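You operate a simulated robot arm through the tools that you are given. There is no shell and no other tool.

You run a simulated robot arm. Do the job below in one go: nothing can be reset, and whatever is moved stays where it is left.

JOB
Free the gantry hook, run it high and bring the hoist back to the aisle end.
Fine: yellow slide down again, speed on fast; hook over head height before the hoist runs back.
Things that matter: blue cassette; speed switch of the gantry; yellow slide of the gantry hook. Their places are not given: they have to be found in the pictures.

Only the result counts: the job must be done as asked and must still hold three seconds after the hand-in. Knocking over, shifting, dropping, spilling or breaking anything else fails it.

ROBOT AND FRAMES
A 7-joint arm with a two-finger parallel gripper, fixed in place. Base frame: the origin is on the floor under the middle of its stand, x ahead of it, y to its left, z up. Units: m, degrees, N and s.
It reaches about 1.479 m from its shoulder. Its first joint turns from -166.0 to 166.0 degrees. Payload 4.4 kg.
Tool frame: the origin (TCP) lies between the finger pads and is the grasp point; the fingertips stand 0.023 m ahead of it; z points along the fingers, y is the line along which they close. Largest opening 0.094 m; finger width 0.038, thickness 0.01; the body of the gripper, 0.054 by 0.096 m, starts 0.039 m behind the TCP.
Orientation is that of the tool frame in the base frame, as [roll, pitch, yaw] about the fixed x, y, z axes, in that order (R = Rz(yaw) Ry(pitch) Rx(roll)). With the fingers straight down and closing along the base's y, the tool's x points along the base's -x, its y along +y and its z along -z.

CONTROLS
- The arm moves only by the tool move_arm. Its argument "steps" is one flat list of numbers, 7 for each row, row after row: the shift along the tool's x, y, z in m, then the turn, a rotation vector about the tool's x, y, z in degrees, then the finger opening in m, from 0 to 0.094. In form: [x, y, z, ax, ay, az, grip, x, y, z, ax, ay, az, grip, ...]. A call has 1 to 20 rows; each row is the pose to reach, as a shift and turn from the pose commanded when the call began, along the tool's axes at that moment. Each row takes 0.2 s and may step no farther than 0.05 m and 8.6 degrees from the row before; otherwise, or with a gripper value out of range, the whole call is refused. A pose out of reach is approached as far as the arm can. The call stops where the force on the tool passes 90 N (or 10 N more than at its start, if that is more) or the arm is blocked; 0.2 s more then pass. The fingers move at their own pace (about 0.072 m/s each) and stop on an object; they squeeze with about 44 N. The grip force told is the motor's: it shows also when the fingers shut on nothing. Time passes only in rows, and 0.2 s behind the last, so rows that repeat a pose let the fingers close. It gives the time, the measured TCP pose, the force on the tool (base axes), the opening and the grip force at its end, in the units of the frame above (readings bear some noise), with the torque about the TCP (base axes, N m) and any sound that the robot's microphone picked up, and new pictures: "views" is both (left out), scene, wrist or none.
- Cameras (640 x 400 px; columns grow to the right, rows downward): "scene" is fixed at [0.0508, 0.5002, 1.5209]; the picture's right is [-0.10, -1.00, 0.00], its down [-0.47, 0.05, -0.88] and it looks along [0.88, -0.08, -0.48] (base axes); focal length 319 px, centre (320, 200). "wrist" rides on the gripper at [0.086, 0.016, -0.074] in the tool frame; the picture's right is [-0.18, 0.98, 0.00], its down [-0.58, -0.11, -0.81] and it looks along [-0.79, -0.15, 0.59] (tool axes); focal length 243 px, centre (320, 200).
- locate(camera, pixels): for up to 12 pixels [column, row] of the newest picture of that camera ("zoom" is the newest enlarged one), the place [x, y, z] in the base frame of the surface seen there, good to about 0.003 m. No time passes.
- zoom(camera, box): a new picture of the part [left, top, right, bottom] of that camera's present view, enlarged. No time passes.
- hand_in(): hands the job in; it is judged then, once.

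Open the gripper and draw the arm clear of the work before you hand the job in, unless the task says otherwise.

The tools are called after ">>>" as name(argument=value, ...) on one line, values as JSON. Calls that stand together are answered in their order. move_arm: Moves the arm, as the interface text tells. Its arguments: {"type":"object","properties":{"steps":{"type":"array"},"views":{"type":"string","enum":["both","scene","wrist","none"]}},"required":["steps"]} The other tools are called the same way: locate (camera, pixels) gives the place of the surface under pixels of a picture; zoom (camera, box) takes an enlarged picture of a part of a camera's view; hand_in () hands the job in.

At the start:

```text
clock: 0.0
tool_pos: [0.4162, 0.5002, 1.3005]
tcp_rot: [-179.9, 0.0, 180.0]
wrist_force: [0.1, 0.1, 0.0]
wrist_torque: [0.01, -0.03, 0.0]
width: 0.0939
gripper_force: 0.2
```

scene: 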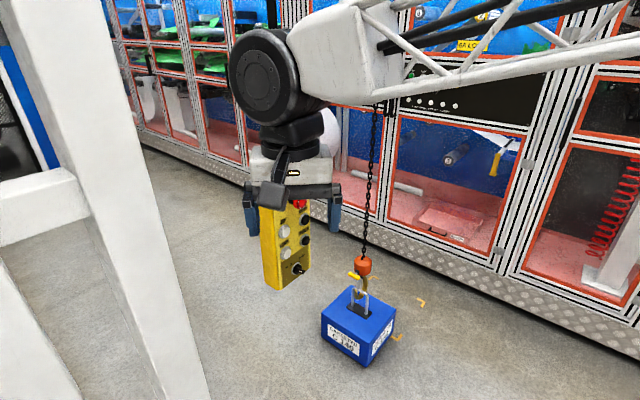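
wrist: 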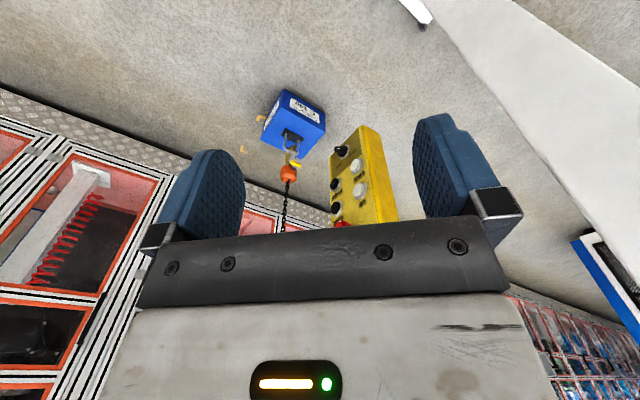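

I see a yellow pendant at scene (285,245), an orange hook with a yellow slide at (358,275) and a blue cassette at (357,325). I zoom in on these before anything moves.

>>> zoom(camera="scene", box=[240, 170, 340, 300])

>>> zoom(camera="scene", box=[300, 230, 440, 380])

>>> zoom(camera="wrist", box=[240, 70, 420, 240])

>>> zoom(camera="scene", box=[340, 0, 640, 200])

```text
3.08 times, centred on (290, 235) of scene
```

zoom: 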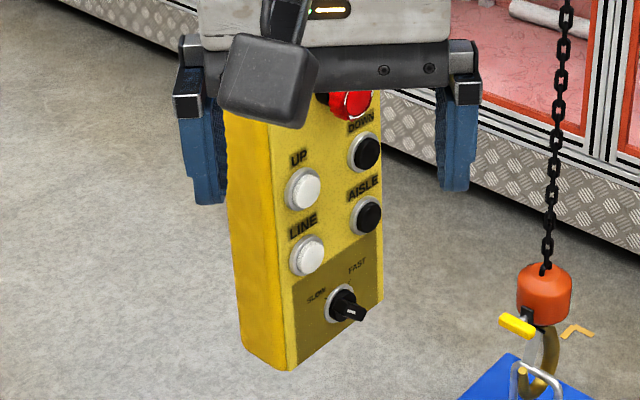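

```text
2.67 times, centred on (370, 305) of scene
```

zoom: 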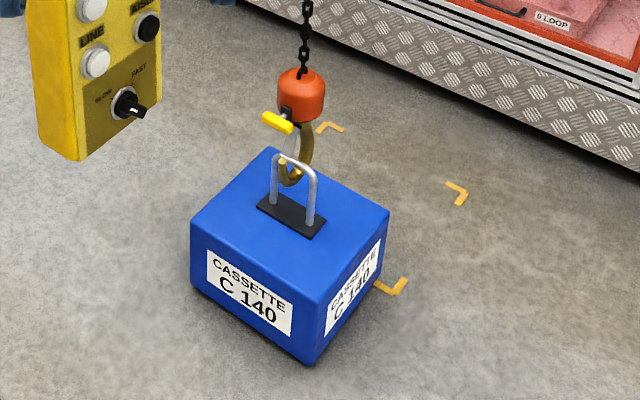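

```text
2.35 times, centred on (330, 155) of wrist
```

zoom: 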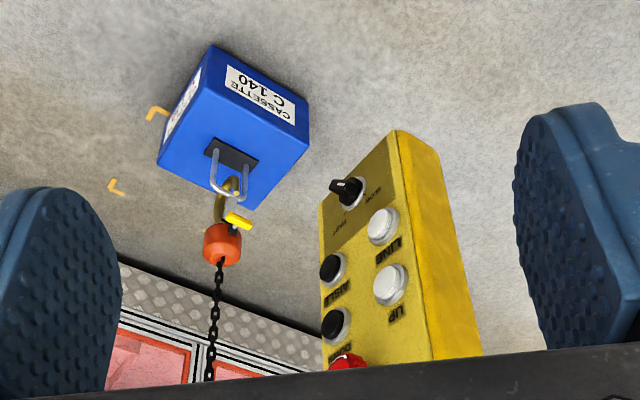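

```text
2.00 times, centred on (490, 100) of scene
```

zoom: 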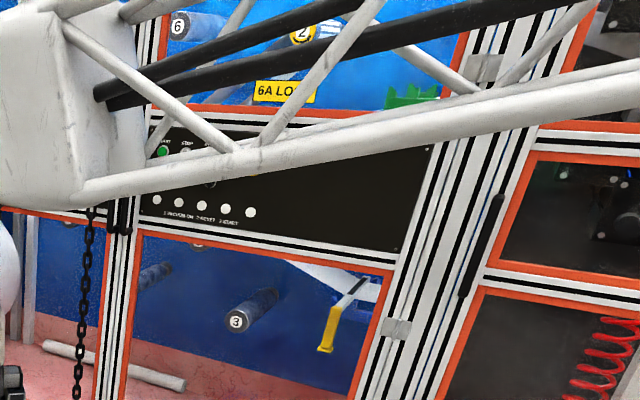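

The pendant shows UP, DOWN, LINE, AISLE, a red stop and a SLOW/FAST knob; the hook carries the cassette's handle. I locate the key points of pendant, hook and cassette.

>>> locate(camera="scene", pixels=[[289, 220], [309, 215], [291, 249], [309, 236], [304, 198], [298, 264], [306, 268], [263, 206], [280, 287], [308, 264], [267, 282], [280, 210]])

>>> locate(camera="scene", pixels=[[364, 266], [353, 275], [358, 277], [367, 288], [361, 298], [351, 297], [350, 340], [322, 312], [362, 362], [397, 320], [366, 230], [375, 105]])

>>> locate(camera="scene", pixels=[[397, 338], [420, 302], [300, 340], [440, 345], [200, 200], [400, 260], [100, 150], [30, 200], [180, 330], [500, 30], [360, 60], [480, 250]])

```text
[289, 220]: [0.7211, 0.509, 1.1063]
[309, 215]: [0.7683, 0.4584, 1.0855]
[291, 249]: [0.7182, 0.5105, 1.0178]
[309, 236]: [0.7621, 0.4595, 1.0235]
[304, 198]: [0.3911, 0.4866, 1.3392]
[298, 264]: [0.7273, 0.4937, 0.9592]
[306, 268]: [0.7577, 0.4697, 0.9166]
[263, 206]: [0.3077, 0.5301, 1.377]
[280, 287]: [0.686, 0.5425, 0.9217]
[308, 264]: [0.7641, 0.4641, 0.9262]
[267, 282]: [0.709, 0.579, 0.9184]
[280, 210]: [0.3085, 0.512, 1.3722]
```

```text
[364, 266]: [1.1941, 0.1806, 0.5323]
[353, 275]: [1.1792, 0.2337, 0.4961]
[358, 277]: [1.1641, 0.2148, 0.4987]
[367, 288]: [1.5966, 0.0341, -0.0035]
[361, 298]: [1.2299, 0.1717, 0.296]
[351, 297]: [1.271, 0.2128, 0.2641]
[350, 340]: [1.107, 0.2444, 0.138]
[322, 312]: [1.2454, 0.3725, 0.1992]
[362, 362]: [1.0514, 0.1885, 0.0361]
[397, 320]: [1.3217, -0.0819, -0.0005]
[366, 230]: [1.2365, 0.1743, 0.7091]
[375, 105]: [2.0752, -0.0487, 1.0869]
```

```text
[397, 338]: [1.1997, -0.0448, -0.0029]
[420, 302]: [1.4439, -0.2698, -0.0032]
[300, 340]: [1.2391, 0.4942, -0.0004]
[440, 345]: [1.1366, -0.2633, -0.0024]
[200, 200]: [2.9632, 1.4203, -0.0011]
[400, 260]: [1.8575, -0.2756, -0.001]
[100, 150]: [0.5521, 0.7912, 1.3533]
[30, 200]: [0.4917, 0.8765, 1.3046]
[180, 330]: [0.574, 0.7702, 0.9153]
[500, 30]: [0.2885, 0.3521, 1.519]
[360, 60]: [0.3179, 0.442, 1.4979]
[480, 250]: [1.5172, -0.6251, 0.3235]
```

The cassette stands with its bottom near z 0 and the pendant faces the robot. I take closer looks at the knob (304,268), the hook with the slide (356,280) and the cassette's base.

>>> zoom(camera="scene", box=[284, 244, 324, 284])

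>>> zoom(camera="scene", box=[334, 250, 394, 320])

>>> zoom(camera="wrist", box=[255, 80, 335, 200])

>>> zoom(camera="scene", box=[310, 300, 410, 370])

```text
10.00 times, centred on (304, 264) of scene
```

zoom: 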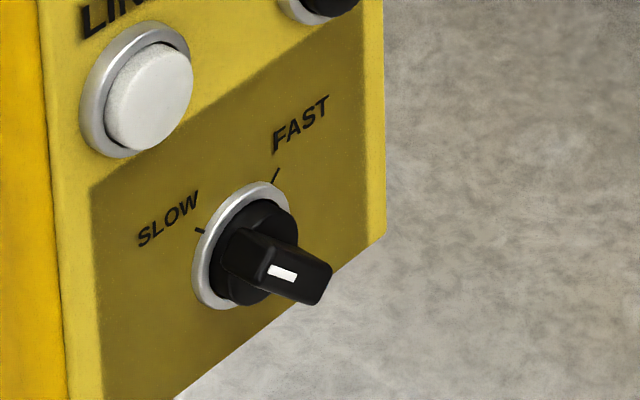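

```text
5.71 times, centred on (364, 285) of scene
```

zoom: 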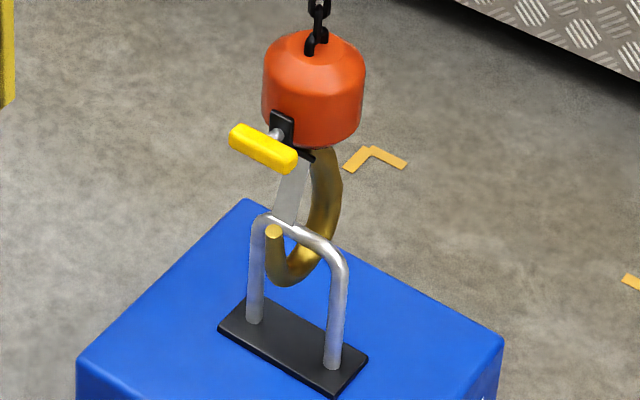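

```text
3.33 times, centred on (295, 140) of wrist
```

zoom: 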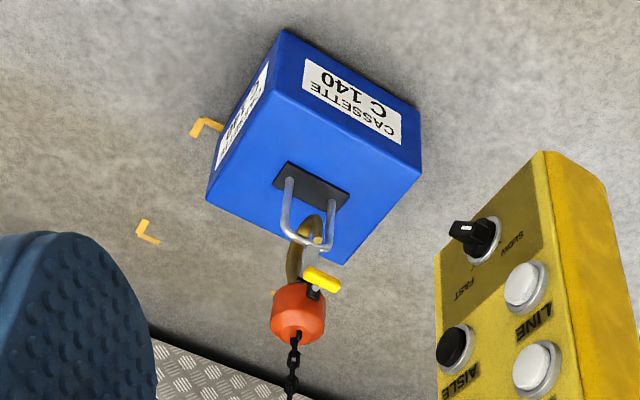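

```text
5.71 times, centred on (360, 335) of scene
```

zoom: 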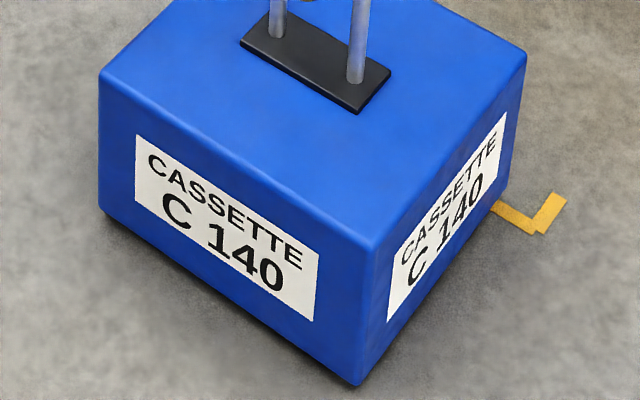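

I locate the cassette's lower corners and edges in the newest zoom, and the yellow floor marks, to learn whether it stands on the floor.

>>> locate(camera="zoom", pixels=[[357, 378], [103, 212], [500, 215], [365, 240], [105, 75], [518, 62], [300, 60], [330, 395], [240, 320], [430, 330], [530, 215], [80, 200]])

>>> locate(camera="scene", pixels=[[374, 277], [372, 276], [419, 301], [424, 304], [399, 338], [365, 260], [355, 274], [363, 300], [368, 313], [364, 365], [323, 330], [325, 336]])

```text
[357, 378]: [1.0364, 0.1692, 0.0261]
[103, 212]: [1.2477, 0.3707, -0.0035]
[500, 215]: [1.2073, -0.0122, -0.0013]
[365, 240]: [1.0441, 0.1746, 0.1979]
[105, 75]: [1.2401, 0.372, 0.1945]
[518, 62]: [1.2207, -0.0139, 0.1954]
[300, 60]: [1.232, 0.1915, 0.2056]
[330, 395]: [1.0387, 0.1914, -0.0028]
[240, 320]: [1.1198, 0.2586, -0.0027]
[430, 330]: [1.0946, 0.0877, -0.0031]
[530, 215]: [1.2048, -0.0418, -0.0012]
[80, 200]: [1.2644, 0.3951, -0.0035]
```

```text
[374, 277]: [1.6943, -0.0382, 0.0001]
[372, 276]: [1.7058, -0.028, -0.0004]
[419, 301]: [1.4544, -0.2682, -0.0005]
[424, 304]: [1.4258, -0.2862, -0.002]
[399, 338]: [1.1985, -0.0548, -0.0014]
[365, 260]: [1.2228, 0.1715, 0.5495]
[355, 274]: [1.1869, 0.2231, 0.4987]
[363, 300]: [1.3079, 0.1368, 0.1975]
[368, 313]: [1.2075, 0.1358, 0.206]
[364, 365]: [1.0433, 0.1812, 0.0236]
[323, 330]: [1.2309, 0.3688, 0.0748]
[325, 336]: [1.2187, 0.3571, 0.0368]
```

The cassette's lower edge sits at z≈0, so it stands on the floor beside an empty marked bay; the slide is at about (1.17,0.22,0.50). I move the arm sideways to -y to clear the view of the pendant.

>>> move_arm(steps=[0, -0.05, 0, 0, 0, 0, 0.094, 0, -0.1, 0, 0, 0, 0, 0.094, 0, -0.15, 0, 0, 0, 0, 0.094, 0, -0.2, 0, 0, 0, 0, 0.094, 0, -0.25, 0, 0, 0, 0, 0.094, 0, -0.3, 0, 0, 0, 0, 0.094, 0, -0.35, 0, 0, 0, 0, 0.094], views="both")

```text
clock: 1.6
tool_pos: [0.4193, 0.1523, 1.2976]
tcp_rot: [-180.0, 0.0, -180.0]
wrist_force: [-0.3, -0.1, 0.3]
wrist_torque: [-0.02, -0.02, -0.01]
width: 0.094
gripper_force: 0.0
```

scene: 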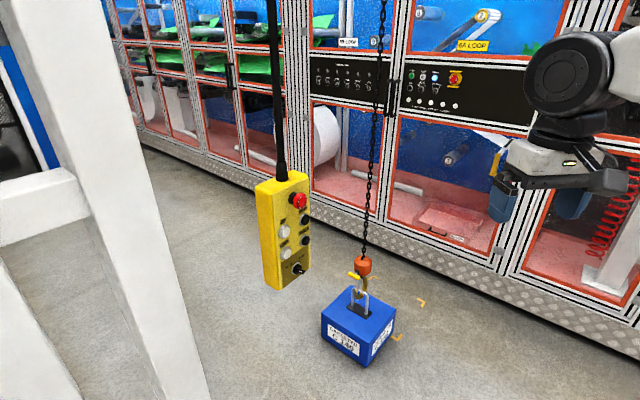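
wrist: 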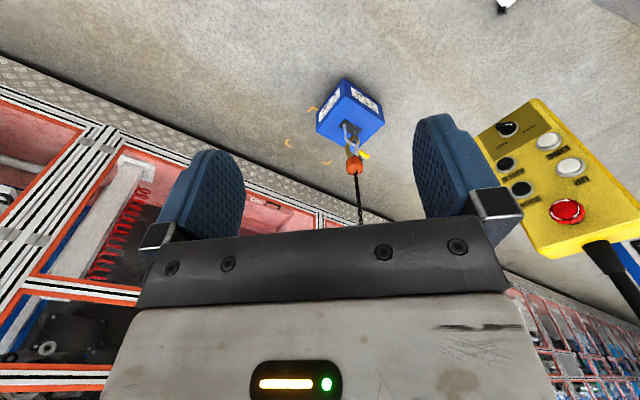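

The pendant now stands free in view at (283,230), hanging from a black cable. I zoom on it and measure.

>>> zoom(camera="scene", box=[235, 160, 335, 295])

>>> zoom(camera="wrist", box=[470, 90, 640, 270])

>>> locate(camera="scene", pixels=[[285, 231], [304, 219], [285, 254], [305, 241], [300, 201], [299, 269], [282, 165], [276, 60], [262, 190], [305, 175], [285, 285], [308, 260]])

>>> locate(camera="wrist", pixels=[[507, 129], [506, 164], [522, 188], [548, 140], [570, 168], [568, 212], [535, 165], [545, 195], [500, 115], [545, 120], [610, 260], [560, 230]])

```text
2.96 times, centred on (285, 228) of scene
```

zoom: 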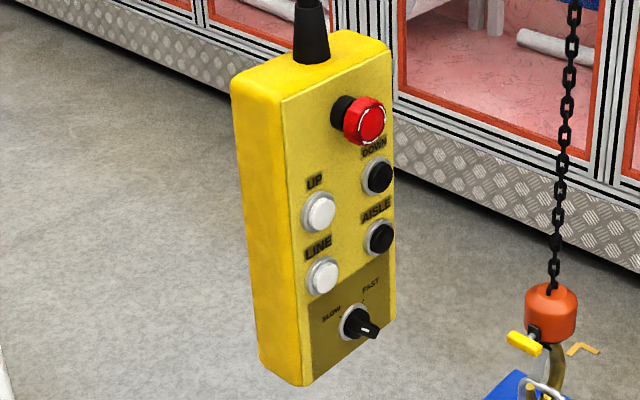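

```text
2.22 times, centred on (555, 180) of wrist
```

zoom: 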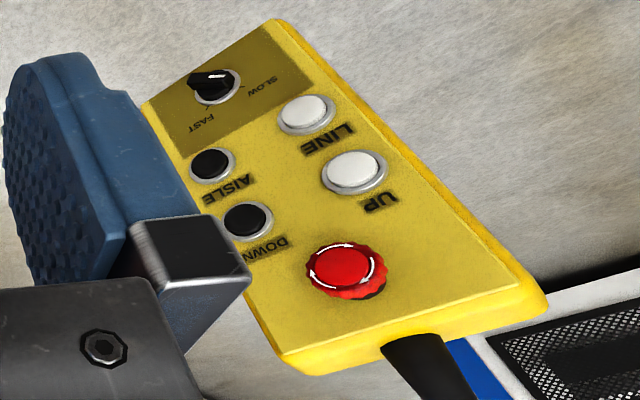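

```text
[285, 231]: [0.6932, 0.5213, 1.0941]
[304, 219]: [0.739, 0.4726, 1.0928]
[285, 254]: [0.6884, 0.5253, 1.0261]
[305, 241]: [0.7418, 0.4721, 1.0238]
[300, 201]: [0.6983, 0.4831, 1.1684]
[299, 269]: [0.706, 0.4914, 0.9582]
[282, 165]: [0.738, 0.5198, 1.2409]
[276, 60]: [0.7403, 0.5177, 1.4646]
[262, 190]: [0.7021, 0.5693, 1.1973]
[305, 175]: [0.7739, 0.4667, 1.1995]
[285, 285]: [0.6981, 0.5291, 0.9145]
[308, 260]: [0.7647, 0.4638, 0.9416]
```

```text
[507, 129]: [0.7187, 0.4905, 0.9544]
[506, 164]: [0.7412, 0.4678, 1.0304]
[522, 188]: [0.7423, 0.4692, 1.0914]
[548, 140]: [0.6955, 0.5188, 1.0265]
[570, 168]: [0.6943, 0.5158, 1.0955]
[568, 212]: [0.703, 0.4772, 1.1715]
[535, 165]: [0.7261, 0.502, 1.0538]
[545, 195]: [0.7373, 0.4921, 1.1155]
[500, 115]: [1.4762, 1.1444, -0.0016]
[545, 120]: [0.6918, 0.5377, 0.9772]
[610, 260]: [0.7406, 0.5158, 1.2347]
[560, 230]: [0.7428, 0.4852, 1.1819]
```

Knob, UP/DOWN/LINE/AISLE positions are now consistent from both cameras (e.g. UP ≈ (0.694,0.518,1.095), AISLE ≈ (0.742,0.470,1.027)). Next I go halfway toward the hook, well clear of the pendant, to look at it closely.

>>> move_arm(steps=[-0.03, 0, 0.04, 0, 0, 0, 0.094, -0.06, 0, 0.08, 0, 0, 0, 0.094, -0.09, 0, 0.12, 0, 0, 0, 0.094, -0.12, 0, 0.16, 0, 0, 0, 0.094, -0.15, 0, 0.2, 0, 0, 0, 0.094, -0.18, 0, 0.24, 0, 0, 0, 0.094, -0.21, 0, 0.28, 0, 0, 0, 0.094, -0.24, 0, 0.32, 0, 0, 0, 0.094, -0.27, 0, 0.36, 0, 0, 0, 0.094, -0.3, 0, 0.4, 0, 0, 0, 0.094], views="both")

```text
clock: 3.8
tool_pos: [0.7177, 0.1467, 0.8989]
tcp_rot: [-180.0, 0.1, -179.9]
wrist_force: [-1.0, 0.4, 0.1]
wrist_torque: [0.05, 0.03, 0.02]
width: 0.0941
gripper_force: 0.1
```

scene: 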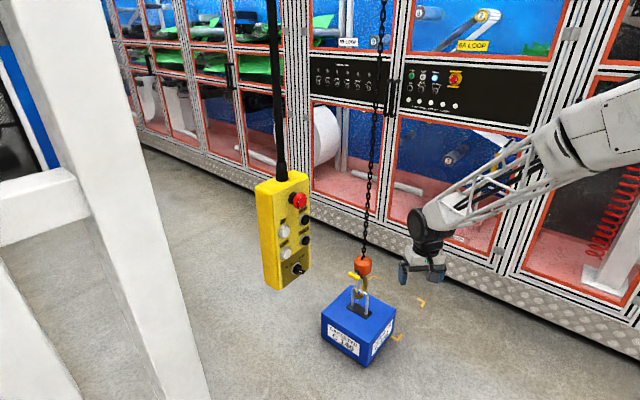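
wrist: 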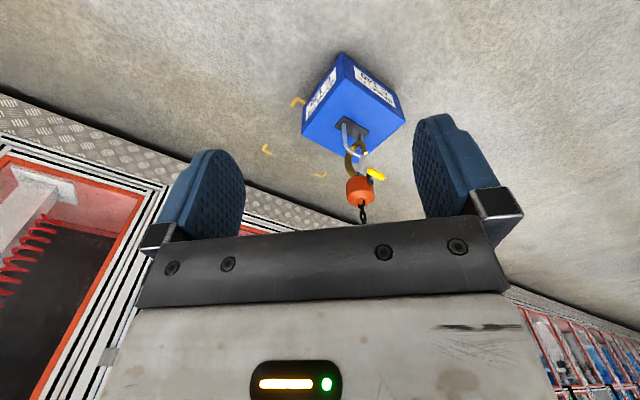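

The arm is clear of everything; zoomed pictures hold real detail, so I zoom on the hook at wrist (360,170) and scene (358,285) from here.

>>> zoom(camera="wrist", box=[330, 110, 400, 230])

>>> zoom(camera="scene", box=[342, 266, 382, 318])

>>> zoom(camera="scene", box=[288, 256, 312, 280])

```text
3.33 times, centred on (365, 170) of wrist
```

zoom: 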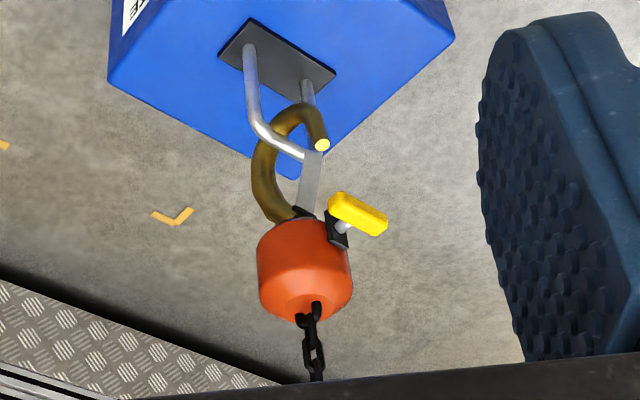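

```text
7.69 times, centred on (362, 292) of scene
```

zoom: 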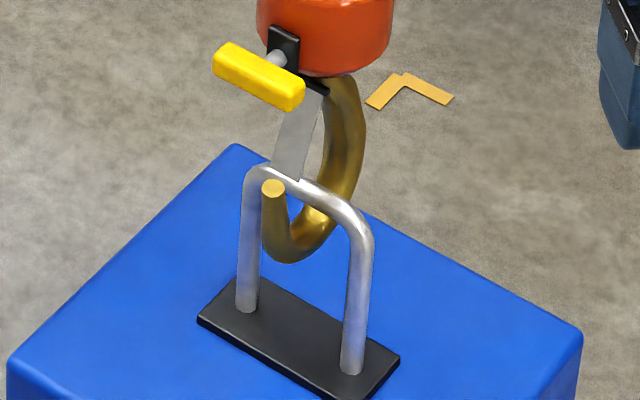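

```text
16.00 times, centred on (300, 268) of scene
```

zoom: 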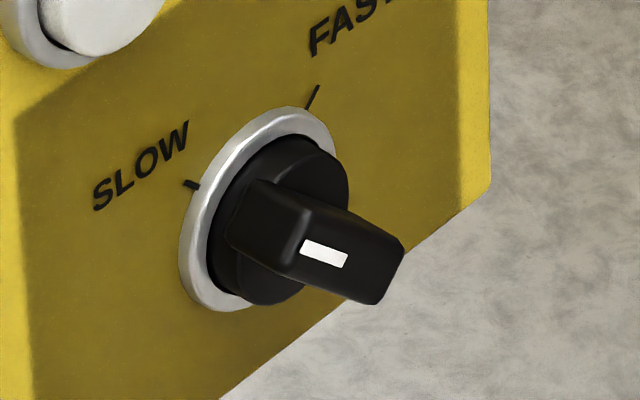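

The zooms show the slide at its low stop with the grey gate closed, the handle's bar lying near the hook's tip height, and the speed knob pointing to SLOW. I move to a side view (looking along the handle's bar) to judge the slack.

>>> move_arm(steps=[-0.0282, -0.0157, 0.03, 0, 0, -5.6, 0.094, -0.0564, -0.0314, 0.06, 0, 0, -11.2, 0.094, -0.0846, -0.0471, 0.09, 0, 0, -16.8, 0.094, -0.1128, -0.0628, 0.12, 0, 0, -22.4, 0.094, -0.141, -0.0785, 0.15, 0, 0, -28, 0.094, -0.1692, -0.0942, 0.18, 0, 0, -33.6, 0.094, -0.1974, -0.1099, 0.21, 0, 0, -39.2, 0.094, -0.2256, -0.1256, 0.24, 0, 0, -44.8, 0.094, -0.2538, -0.1413, 0.27, 0, 0, -50.4, 0.094, -0.282, -0.157, 0.3, 0, 0, -56, 0.094], views="both")

```text
clock: 6.0
tool_pos: [0.9988, -0.0085, 0.603]
tcp_rot: [-179.9, 0.0, -123.9]
wrist_force: [0.7, 0.2, 1.8]
wrist_torque: [0.01, 0.0, -0.02]
width: 0.094
gripper_force: 0.1
```

scene: 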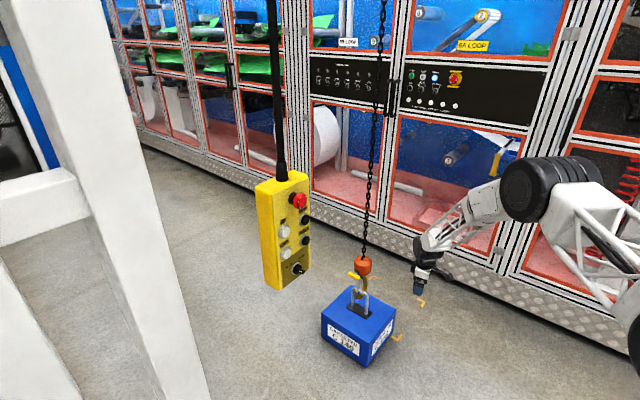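
wrist: 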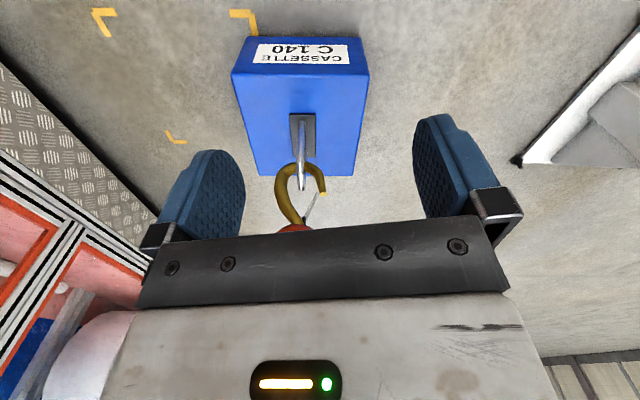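

Good side view: the hook's throat at wrist (302,180) is edge-on. I tilt the tool up by 22° so that the slide comes into view too.

>>> move_arm(steps=[0, 0, 0, 0, -7.5, 0, 0.094, 0, 0, 0, 0, -15, 0, 0.094, 0, 0, 0, 0, -22, 0, 0.094], views="wrist")

>>> zoom(camera="wrist", box=[250, 60, 370, 220])

```text
clock: 6.8
tool_pos: [0.9987, -0.0073, 0.6018]
tcp_rot: [-179.8, 22.1, -124.1]
wrist_force: [0.6, 0.2, 0.9]
wrist_torque: [-0.03, 0.04, -0.03]
width: 0.0941
gripper_force: 0.1
```

wrist: 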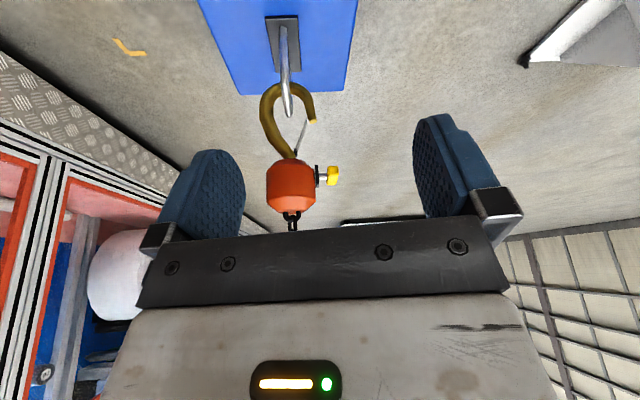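

```text
2.50 times, centred on (310, 140) of wrist
```

zoom: 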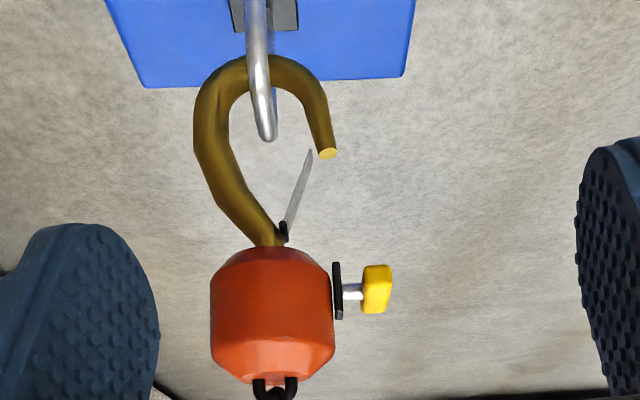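

The side view shows the tip at zoom (327,153), the bar in the throat at (265,130) and the gate resting inside the tip. I measure these points.

>>> locate(camera="zoom", pixels=[[327, 153], [265, 130], [262, 80], [250, 70], [205, 120], [300, 190], [375, 290], [350, 292], [270, 310], [337, 290], [285, 230], [268, 385]])

>>> zoom(camera="wrist", box=[255, 70, 335, 130])

>>> zoom(camera="wrist", box=[260, 140, 350, 210])

```text
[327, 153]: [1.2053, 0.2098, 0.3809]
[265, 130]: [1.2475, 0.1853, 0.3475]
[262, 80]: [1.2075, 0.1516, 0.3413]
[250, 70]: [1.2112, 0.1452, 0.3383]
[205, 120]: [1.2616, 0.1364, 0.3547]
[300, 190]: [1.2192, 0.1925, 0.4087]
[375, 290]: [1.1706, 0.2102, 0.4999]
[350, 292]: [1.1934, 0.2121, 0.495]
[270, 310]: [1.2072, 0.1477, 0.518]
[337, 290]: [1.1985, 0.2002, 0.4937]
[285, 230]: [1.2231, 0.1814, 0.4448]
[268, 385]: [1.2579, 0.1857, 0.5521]
```

```text
6.67 times, centred on (295, 100) of wrist
```

zoom: 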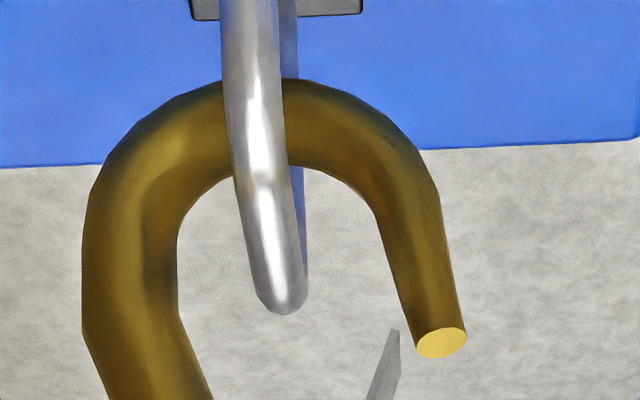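

```text
5.71 times, centred on (305, 175) of wrist
```

zoom: 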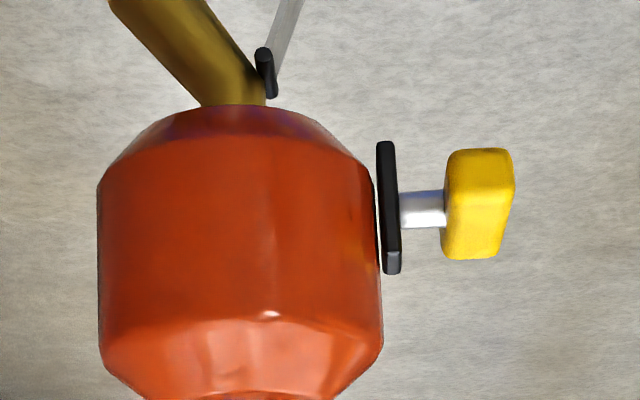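

The bar sits about 0.012 m above the hook's inner bottom and the tip stands about 0.03 m above the bar's underside, so the hook must be lowered before it can slip out sideways. I tilt the wrist camera up to learn how the gantry beam runs.

>>> move_arm(steps=[0, 0, 0, 0, -8, 0, 0.094, 0, 0, 0, 0, -16, 0, 0.094, 0, 0, 0, 0, -24, 0, 0.094, 0, 0, 0, 0, -32, 0, 0.094, 0, 0, 0, 0, -40, 0, 0.094, 0, 0, 0, 0, -48, 0, 0.094, 0, 0, 0, 0, -56, 0, 0.094, 0, 0, 0, 0, -64, 0, 0.094], views="both")

```text
clock: 8.6
tool_pos: [0.9982, -0.0069, 0.6008]
tcp_rot: [-179.2, 86.1, -123.1]
wrist_force: [-0.3, 0.5, 0.9]
wrist_torque: [-0.03, 0.02, 0.03]
width: 0.0941
gripper_force: 0.1
```

scene: 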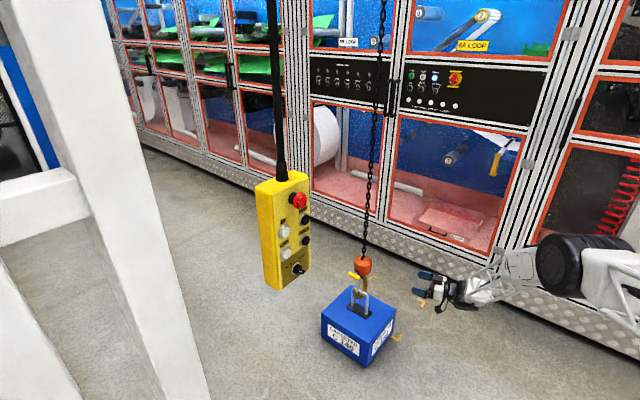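
wrist: 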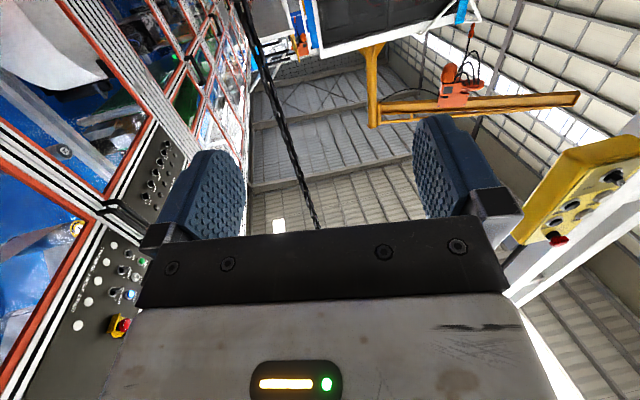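

The chain runs up at wrist (290,130) but its top is hidden by the gripper. I back off 0.4 m and tilt 32° further up to see the beam.

>>> move_arm(steps=[0, 0, -0.05, 0, -4, 0, 0.094, 0, 0, -0.1, 0, -8, 0, 0.094, 0, 0, -0.15, 0, -12, 0, 0.094, 0, 0, -0.2, 0, -16, 0, 0.094, 0, 0, -0.25, 0, -20, 0, 0.094, 0, 0, -0.3, 0, -24, 0, 0.094, 0, 0, -0.35, 0, -28, 0, 0.094, 0, 0, -0.4, 0, -32, 0, 0.094], views="both")

```text
clock: 10.4
tool_pos: [0.7771, -0.3377, 0.628]
tcp_rot: [-0.1, 62.0, 55.9]
wrist_force: [-0.7, -0.5, 0.1]
wrist_torque: [-0.02, 0.02, 0.0]
width: 0.0938
gripper_force: 0.0
```

scene: 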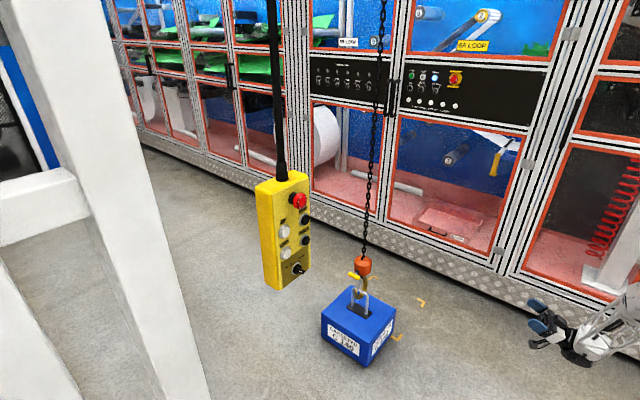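
wrist: 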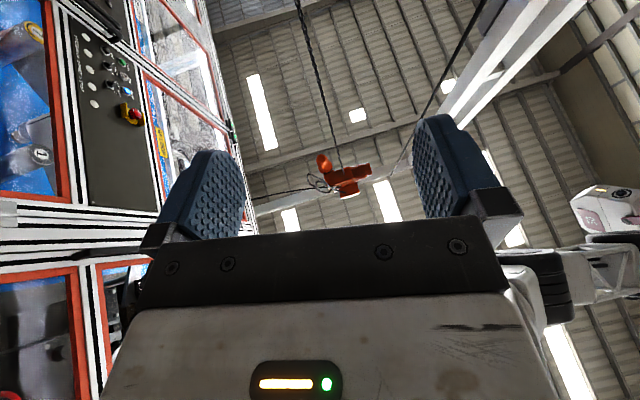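

The orange hoist is visible at wrist (345,178) with the chain into it. I zoom in and locate it.

>>> zoom(camera="wrist", box=[240, 120, 440, 240])

>>> locate(camera="wrist", pixels=[[345, 178], [325, 165], [360, 172], [260, 205], [275, 203], [310, 60], [340, 150], [470, 40], [400, 165], [440, 100], [500, 70], [540, 20]])

```text
3.20 times, centred on (340, 180) of wrist
```

zoom: 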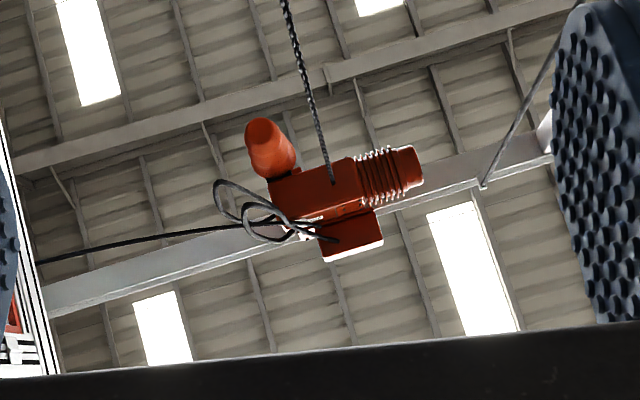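

```text
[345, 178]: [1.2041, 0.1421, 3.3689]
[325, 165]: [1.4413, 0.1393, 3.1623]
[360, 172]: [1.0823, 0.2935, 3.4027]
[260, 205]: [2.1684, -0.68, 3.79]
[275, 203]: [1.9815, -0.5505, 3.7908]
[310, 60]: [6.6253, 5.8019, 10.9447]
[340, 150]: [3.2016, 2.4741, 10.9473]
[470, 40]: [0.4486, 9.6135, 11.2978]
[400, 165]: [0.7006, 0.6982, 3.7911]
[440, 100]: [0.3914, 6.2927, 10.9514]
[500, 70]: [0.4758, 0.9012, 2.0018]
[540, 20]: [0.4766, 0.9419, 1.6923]
```

The beam runs along (0.7,-0.7) at z≈3.8 with the hoist at (1.2,0.15,3.37); LINE is away from the robot's left leg and takes the shank side first out of the handle, AISLE leads toward the leg at (0.47,0.92). Now I swing to a forward-pointing pose with the fingers closing vertically, short of the yellow slide.

>>> move_arm(steps=[0.0231, 0.0112, 0.0316, 4.336, -1.571, 4.821, 0.07, 0.0462, 0.0225, 0.0632, 8.672, -3.142, 9.642, 0.07, 0.0693, 0.0337, 0.0949, 13.008, -4.713, 14.463, 0.07, 0.0924, 0.0449, 0.1265, 17.344, -6.284, 19.284, 0.07, 0.1155, 0.0562, 0.1581, 21.68, -7.855, 24.105, 0.07, 0.1386, 0.0674, 0.1897, 26.016, -9.426, 28.926, 0.07, 0.1618, 0.0787, 0.2214, 30.352, -10.997, 33.747, 0.07, 0.1849, 0.0899, 0.253, 34.688, -12.568, 38.568, 0.07, 0.208, 0.1011, 0.2846, 39.024, -14.139, 43.389, 0.07, 0.2311, 0.1124, 0.3162, 43.36, -15.71, 48.21, 0.07, 0.2542, 0.1236, 0.3478, 47.696, -17.281, 53.031, 0.07, 0.2773, 0.1348, 0.3795, 52.032, -18.852, 57.852, 0.07, 0.3004, 0.1461, 0.4111, 56.368, -20.423, 62.673, 0.07, 0.3235, 0.1573, 0.4427, 60.7, -22.0, 67.5, 0.07], views="both")

```text
clock: 13.4
tool_pos: [0.9386, 0.0217, 0.5613]
tcp_rot: [84.8, 7.1, 103.9]
wrist_force: [-0.6, 0.1, -0.2]
wrist_torque: [0.01, -0.02, 0.0]
width: 0.0703
gripper_force: 0.1
out of reach, approached as far as the arm can: row 9, 10, 11, 12, 13, 14
```

scene: 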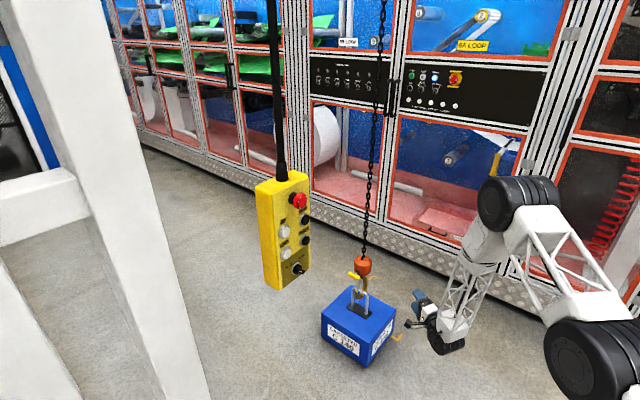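
wrist: 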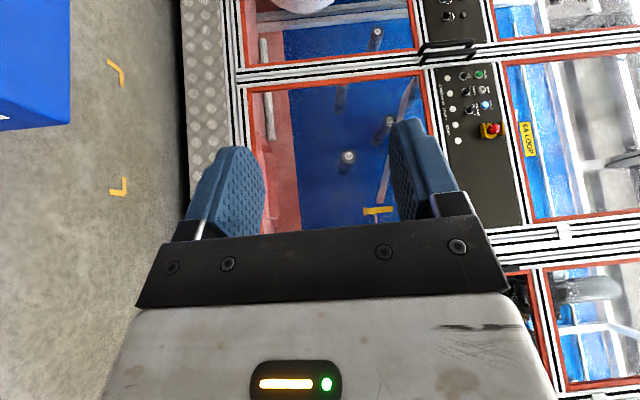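

The arm stopped short at (0.94,0.02,0.56): that orientation is out of its reach. I make a tiny backward move to learn from which pose the commands now count.

>>> move_arm(steps=[0, 0, -0.02, 0, 0, 0, 0.07], views="none")

```text
clock: 13.8
tool_pos: [0.9188, 0.019, 0.5622]
tcp_rot: [84.7, 7.2, 103.8]
wrist_force: [-0.9, -0.6, 0.5]
wrist_torque: [0.03, -0.02, -0.02]
width: 0.07
gripper_force: 0.0
```

Commands count from the reached pose. I change to a downward-tilted grasp (fingers closing along the slide bar's length), going first to a waypoint above at about (0.95,0.20,0.75).

>>> move_arm(steps=[0.012, 0.0167, 0.0077, 6.82, 0.64, -3.325, 0.094, 0.0239, 0.0333, 0.0154, 13.63, 1.28, -6.65, 0.094, 0.0359, 0.05, 0.023, 20.45, 1.92, -9.975, 0.094, 0.0478, 0.0667, 0.0307, 27.27, 2.56, -13.3, 0.094, 0.0598, 0.0833, 0.0384, 34.08, 3.2, -16.63, 0.094, 0.0718, 0.1, 0.0461, 40.9, 3.84, -19.95, 0.094, 0.0837, 0.1167, 0.0538, 47.72, 4.47, -23.28, 0.094, 0.0957, 0.1333, 0.0615, 54.53, 5.11, -26.6, 0.094, 0.1076, 0.15, 0.0692, 61.35, 5.75, -29.93, 0.094, 0.1196, 0.1667, 0.0768, 68.17, 6.39, -33.25, 0.094, 0.1315, 0.1833, 0.0845, 74.98, 7.03, -36.58, 0.094, 0.1435, 0.2, 0.0922, 81.8, 7.67, -39.9, 0.094], views="both")

```text
clock: 16.4
tool_pos: [0.9448, 0.202, 0.7509]
tcp_rot: [-179.7, 29.9, 135.3]
wrist_force: [-0.2, 0.0, 0.3]
wrist_torque: [-0.02, 0.01, -0.03]
width: 0.0941
gripper_force: 0.0
out of reach, approached as far as the arm can: row 1, 2, 3, 4, 5, 6, 7, 8
```

scene: 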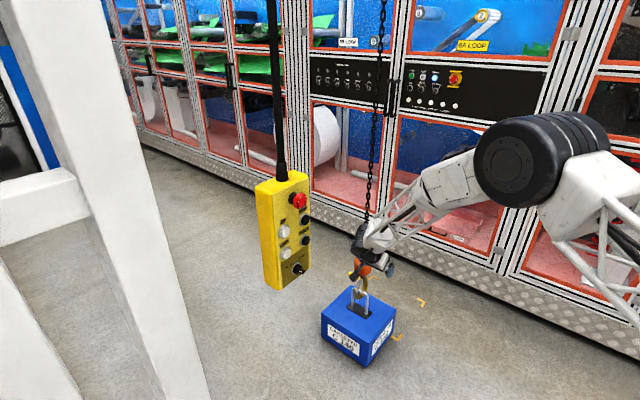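
wrist: 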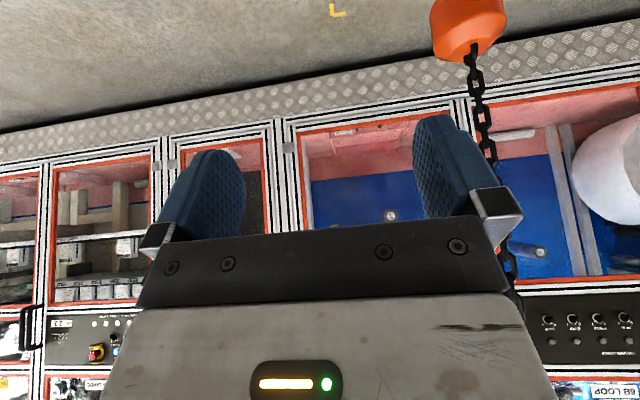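

The tilted pose was reached cleanly and the block and chain show at wrist (465,30). I move to a point outward and above the yellow slide.

>>> move_arm(steps=[0.0032, 0.0372, 0.0189, 0, 0, 0, 0.094, 0.0065, 0.0744, 0.0378, 0, 0, 0, 0.094, 0.0097, 0.1116, 0.0568, 0, 0, 0, 0.094, 0.013, 0.1488, 0.0757, 0, 0, 0, 0.094, 0.0162, 0.186, 0.0946, 0, 0, 0, 0.094], views="both")

```text
clock: 17.6
tool_pos: [1.1014, 0.3124, 0.6602]
tcp_rot: [-179.8, 29.9, 135.1]
wrist_force: [0.4, -0.5, 0.3]
wrist_torque: [0.02, 0.02, 0.0]
width: 0.0941
gripper_force: 0.1
```

scene: 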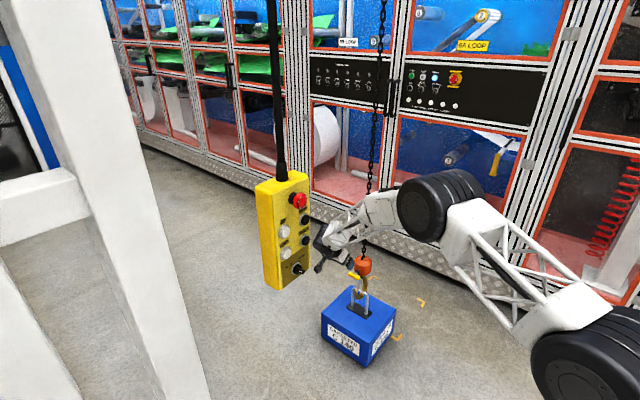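
wrist: 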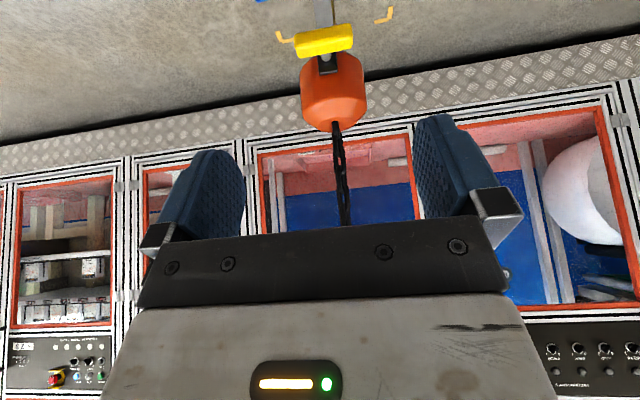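

The slide shows at wrist (323,40). I measure the slide and check how far the forearm (scene (375,212)) is from the chain.

>>> locate(camera="wrist", pixels=[[298, 45], [323, 42], [350, 38], [323, 30], [325, 52], [327, 65], [333, 90], [337, 140], [303, 90], [364, 85], [322, 18], [342, 180]])

>>> locate(camera="scene", pixels=[[375, 212], [385, 205], [400, 195], [430, 210], [355, 222], [369, 180], [367, 245], [340, 235], [460, 190], [400, 225]])

>>> zoom(camera="wrist", box=[270, 0, 390, 140])

>>> zoom(camera="scene", box=[290, 160, 480, 300])

```text
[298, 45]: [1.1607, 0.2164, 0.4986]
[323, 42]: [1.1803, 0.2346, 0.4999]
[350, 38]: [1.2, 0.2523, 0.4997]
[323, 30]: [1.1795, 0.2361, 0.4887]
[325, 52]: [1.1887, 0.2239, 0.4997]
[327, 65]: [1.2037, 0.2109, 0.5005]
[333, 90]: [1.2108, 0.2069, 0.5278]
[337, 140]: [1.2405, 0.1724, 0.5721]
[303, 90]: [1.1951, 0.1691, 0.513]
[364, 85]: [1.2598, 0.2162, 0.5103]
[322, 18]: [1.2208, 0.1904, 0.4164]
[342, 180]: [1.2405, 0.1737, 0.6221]
```

```text
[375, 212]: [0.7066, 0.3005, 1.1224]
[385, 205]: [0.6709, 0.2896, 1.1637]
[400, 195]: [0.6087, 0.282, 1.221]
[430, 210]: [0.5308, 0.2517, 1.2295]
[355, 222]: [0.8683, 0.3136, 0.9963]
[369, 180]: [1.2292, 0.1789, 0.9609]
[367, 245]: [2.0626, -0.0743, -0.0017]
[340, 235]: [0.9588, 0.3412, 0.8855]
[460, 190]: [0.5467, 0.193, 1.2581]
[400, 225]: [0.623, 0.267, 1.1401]
```

```text
2.86 times, centred on (330, 70) of wrist
```

zoom: 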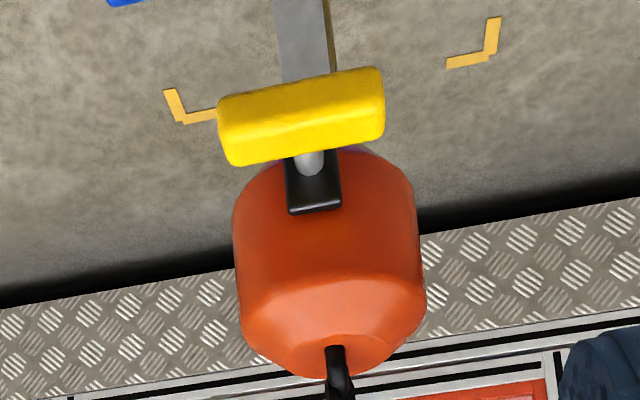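

```text
2.86 times, centred on (385, 230) of scene
```

zoom: 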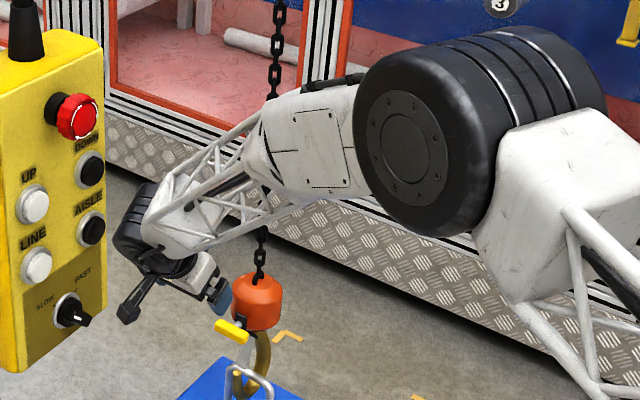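

The slide bar is 0.057 m long, centred near (1.186,0.229,0.494), its ends along (0.7,0.7), and the forearm is far from chain and pendant. I advance most of the way with open fingers straddling the bar.

>>> move_arm(steps=[-0.006, 0, 0.035, 0, 0, 0, 0.094, -0.012, 0, 0.07, 0, 0, 0, 0.094, -0.0192, 0.0008, 0.105, 0, 0, 0, 0.094, -0.0192, 0.0008, 0.14, 0, 0, 0, 0.094], views="both")

>>> zoom(camera="wrist", box=[140, 0, 520, 240])

```text
clock: 18.6
tool_pos: [1.1643, 0.2505, 0.5517]
tcp_rot: [-179.9, 30.1, 135.0]
wrist_force: [-0.7, 0.5, -0.1]
wrist_torque: [0.04, 0.05, -0.02]
width: 0.0938
gripper_force: 0.2
```

scene: 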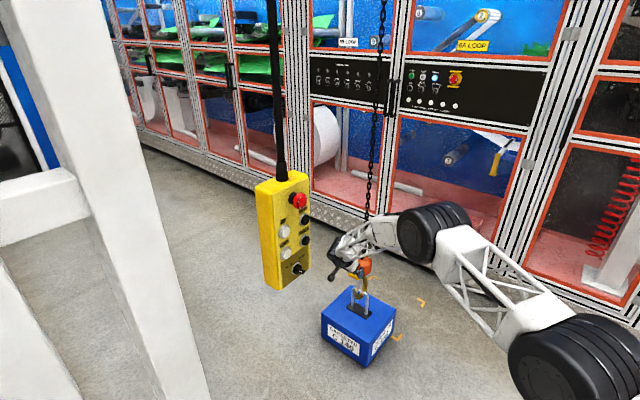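
wrist: 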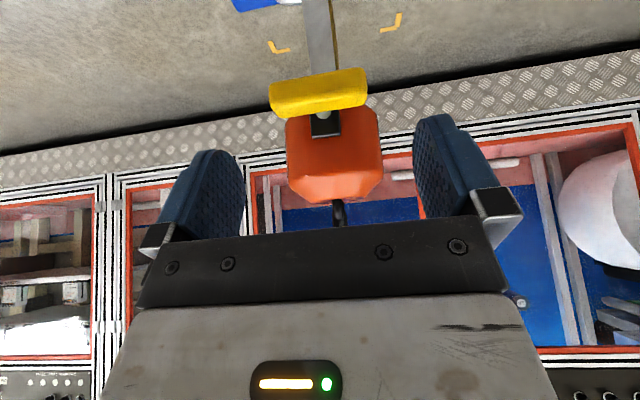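

```text
1.67 times, centred on (330, 120) of wrist
```

zoom: 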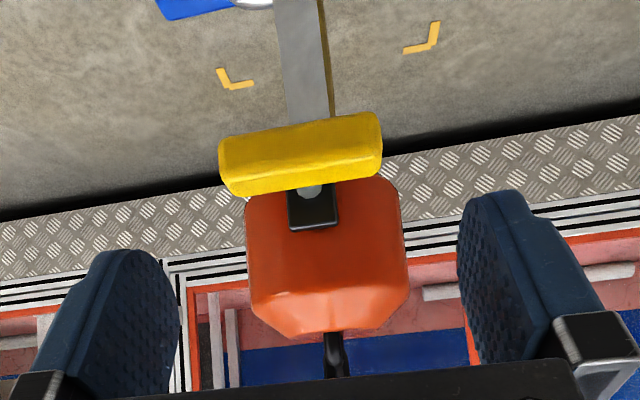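

The bar lies well between the fingers and parallel to the closing line. I measure it again before the last advance.

>>> locate(camera="wrist", pixels=[[275, 95], [320, 90], [362, 85], [320, 80], [322, 102], [325, 112], [326, 125], [335, 150], [272, 105], [364, 98], [338, 215], [320, 60]])

```text
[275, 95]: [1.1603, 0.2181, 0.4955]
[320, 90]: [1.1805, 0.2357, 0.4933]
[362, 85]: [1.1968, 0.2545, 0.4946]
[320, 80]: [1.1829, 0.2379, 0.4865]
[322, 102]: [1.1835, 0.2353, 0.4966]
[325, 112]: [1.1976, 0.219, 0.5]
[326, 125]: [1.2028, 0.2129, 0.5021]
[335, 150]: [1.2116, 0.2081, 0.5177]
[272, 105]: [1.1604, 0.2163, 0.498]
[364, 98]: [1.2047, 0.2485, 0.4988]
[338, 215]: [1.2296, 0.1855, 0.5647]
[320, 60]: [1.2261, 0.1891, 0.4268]
```

The bar's centre is at about (1.188,0.229,0.492). I advance the last 0.066 m and close the fingers on its ends.

>>> move_arm(steps=[0.001, 0.0008, 0.025, 0, 0, 0, 0.094, 0.002, 0.0016, 0.05, 0, 0, 0, 0.094, 0.002, 0.0016, 0.066, 0, 0, 0, 0.094, 0.002, 0.0016, 0.066, 0, 0, 0, 0.07, 0.002, 0.0016, 0.066, 0, 0, 0, 0.05, 0.002, 0.0016, 0.066, 0, 0, 0, 0.04, 0.002, 0.0016, 0.066, 0, 0, 0, 0.04], views="both")

>>> zoom(camera="wrist", box=[140, 20, 520, 260])

```text
clock: 20.2
tool_pos: [1.1877, 0.2281, 0.4897]
tcp_rot: [-179.8, 30.1, 135.1]
wrist_force: [-0.1, 0.5, 1.3]
wrist_torque: [0.11, -0.18, -0.05]
width: 0.0595
gripper_force: 45.3
```

scene: 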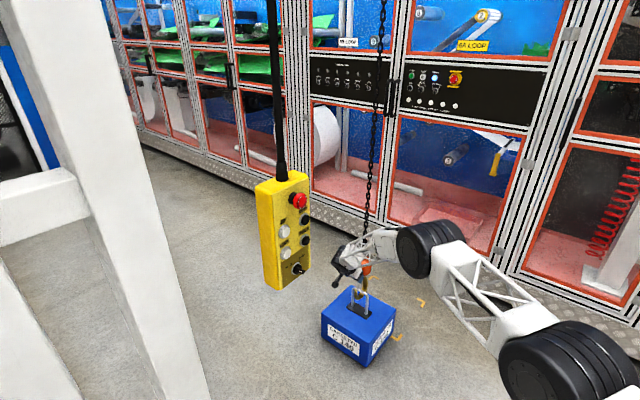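
wrist: 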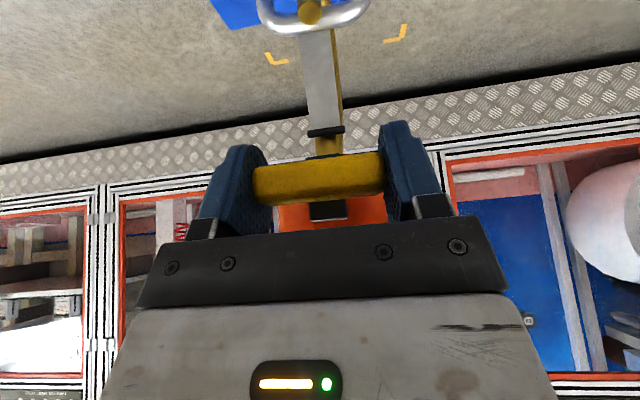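

```text
1.67 times, centred on (330, 140) of wrist
```

zoom: 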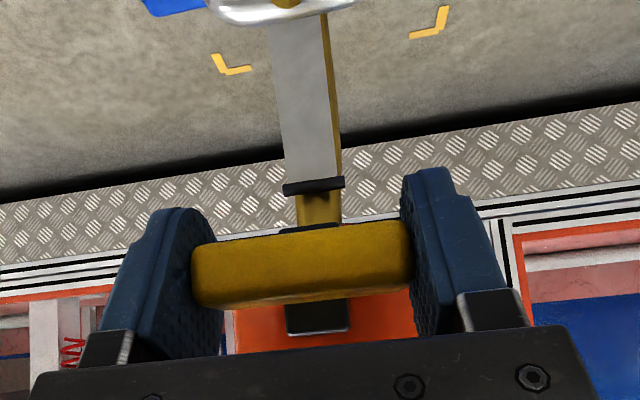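

The bar is held (width 0.0595, 45 N). I lift it straight up by 0.015 m to feel the slide.

>>> move_arm(steps=[-0.0025, 0, -0.0043, 0, 0, 0, 0.04, -0.005, 0, -0.0087, 0, 0, 0, 0.04, -0.0075, 0, -0.013, 0, 0, 0, 0.04], views="wrist")

>>> zoom(camera="wrist", box=[140, 0, 520, 240])

```text
clock: 21.0
tool_pos: [1.1862, 0.227, 0.5046]
tcp_rot: [-179.8, 30.0, 135.1]
wrist_force: [-0.4, -0.2, -5.5]
wrist_torque: [-0.09, 0.21, -0.06]
width: 0.0597
gripper_force: 45.0
```

wrist: 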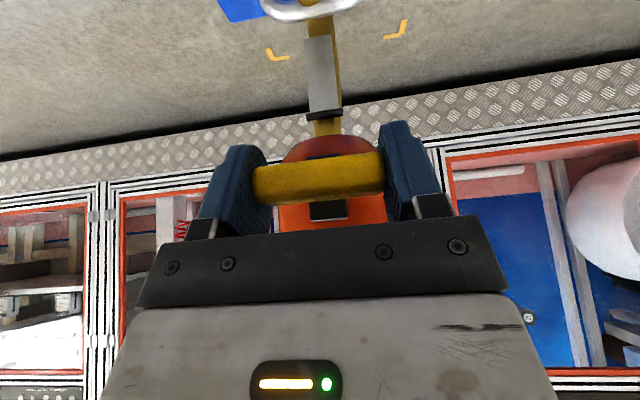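

```text
1.67 times, centred on (330, 120) of wrist
```

zoom: 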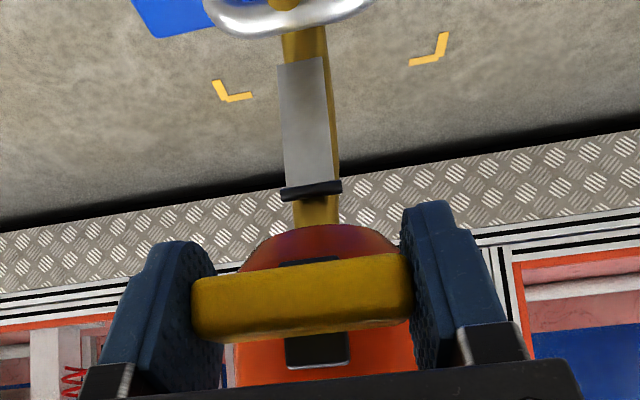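

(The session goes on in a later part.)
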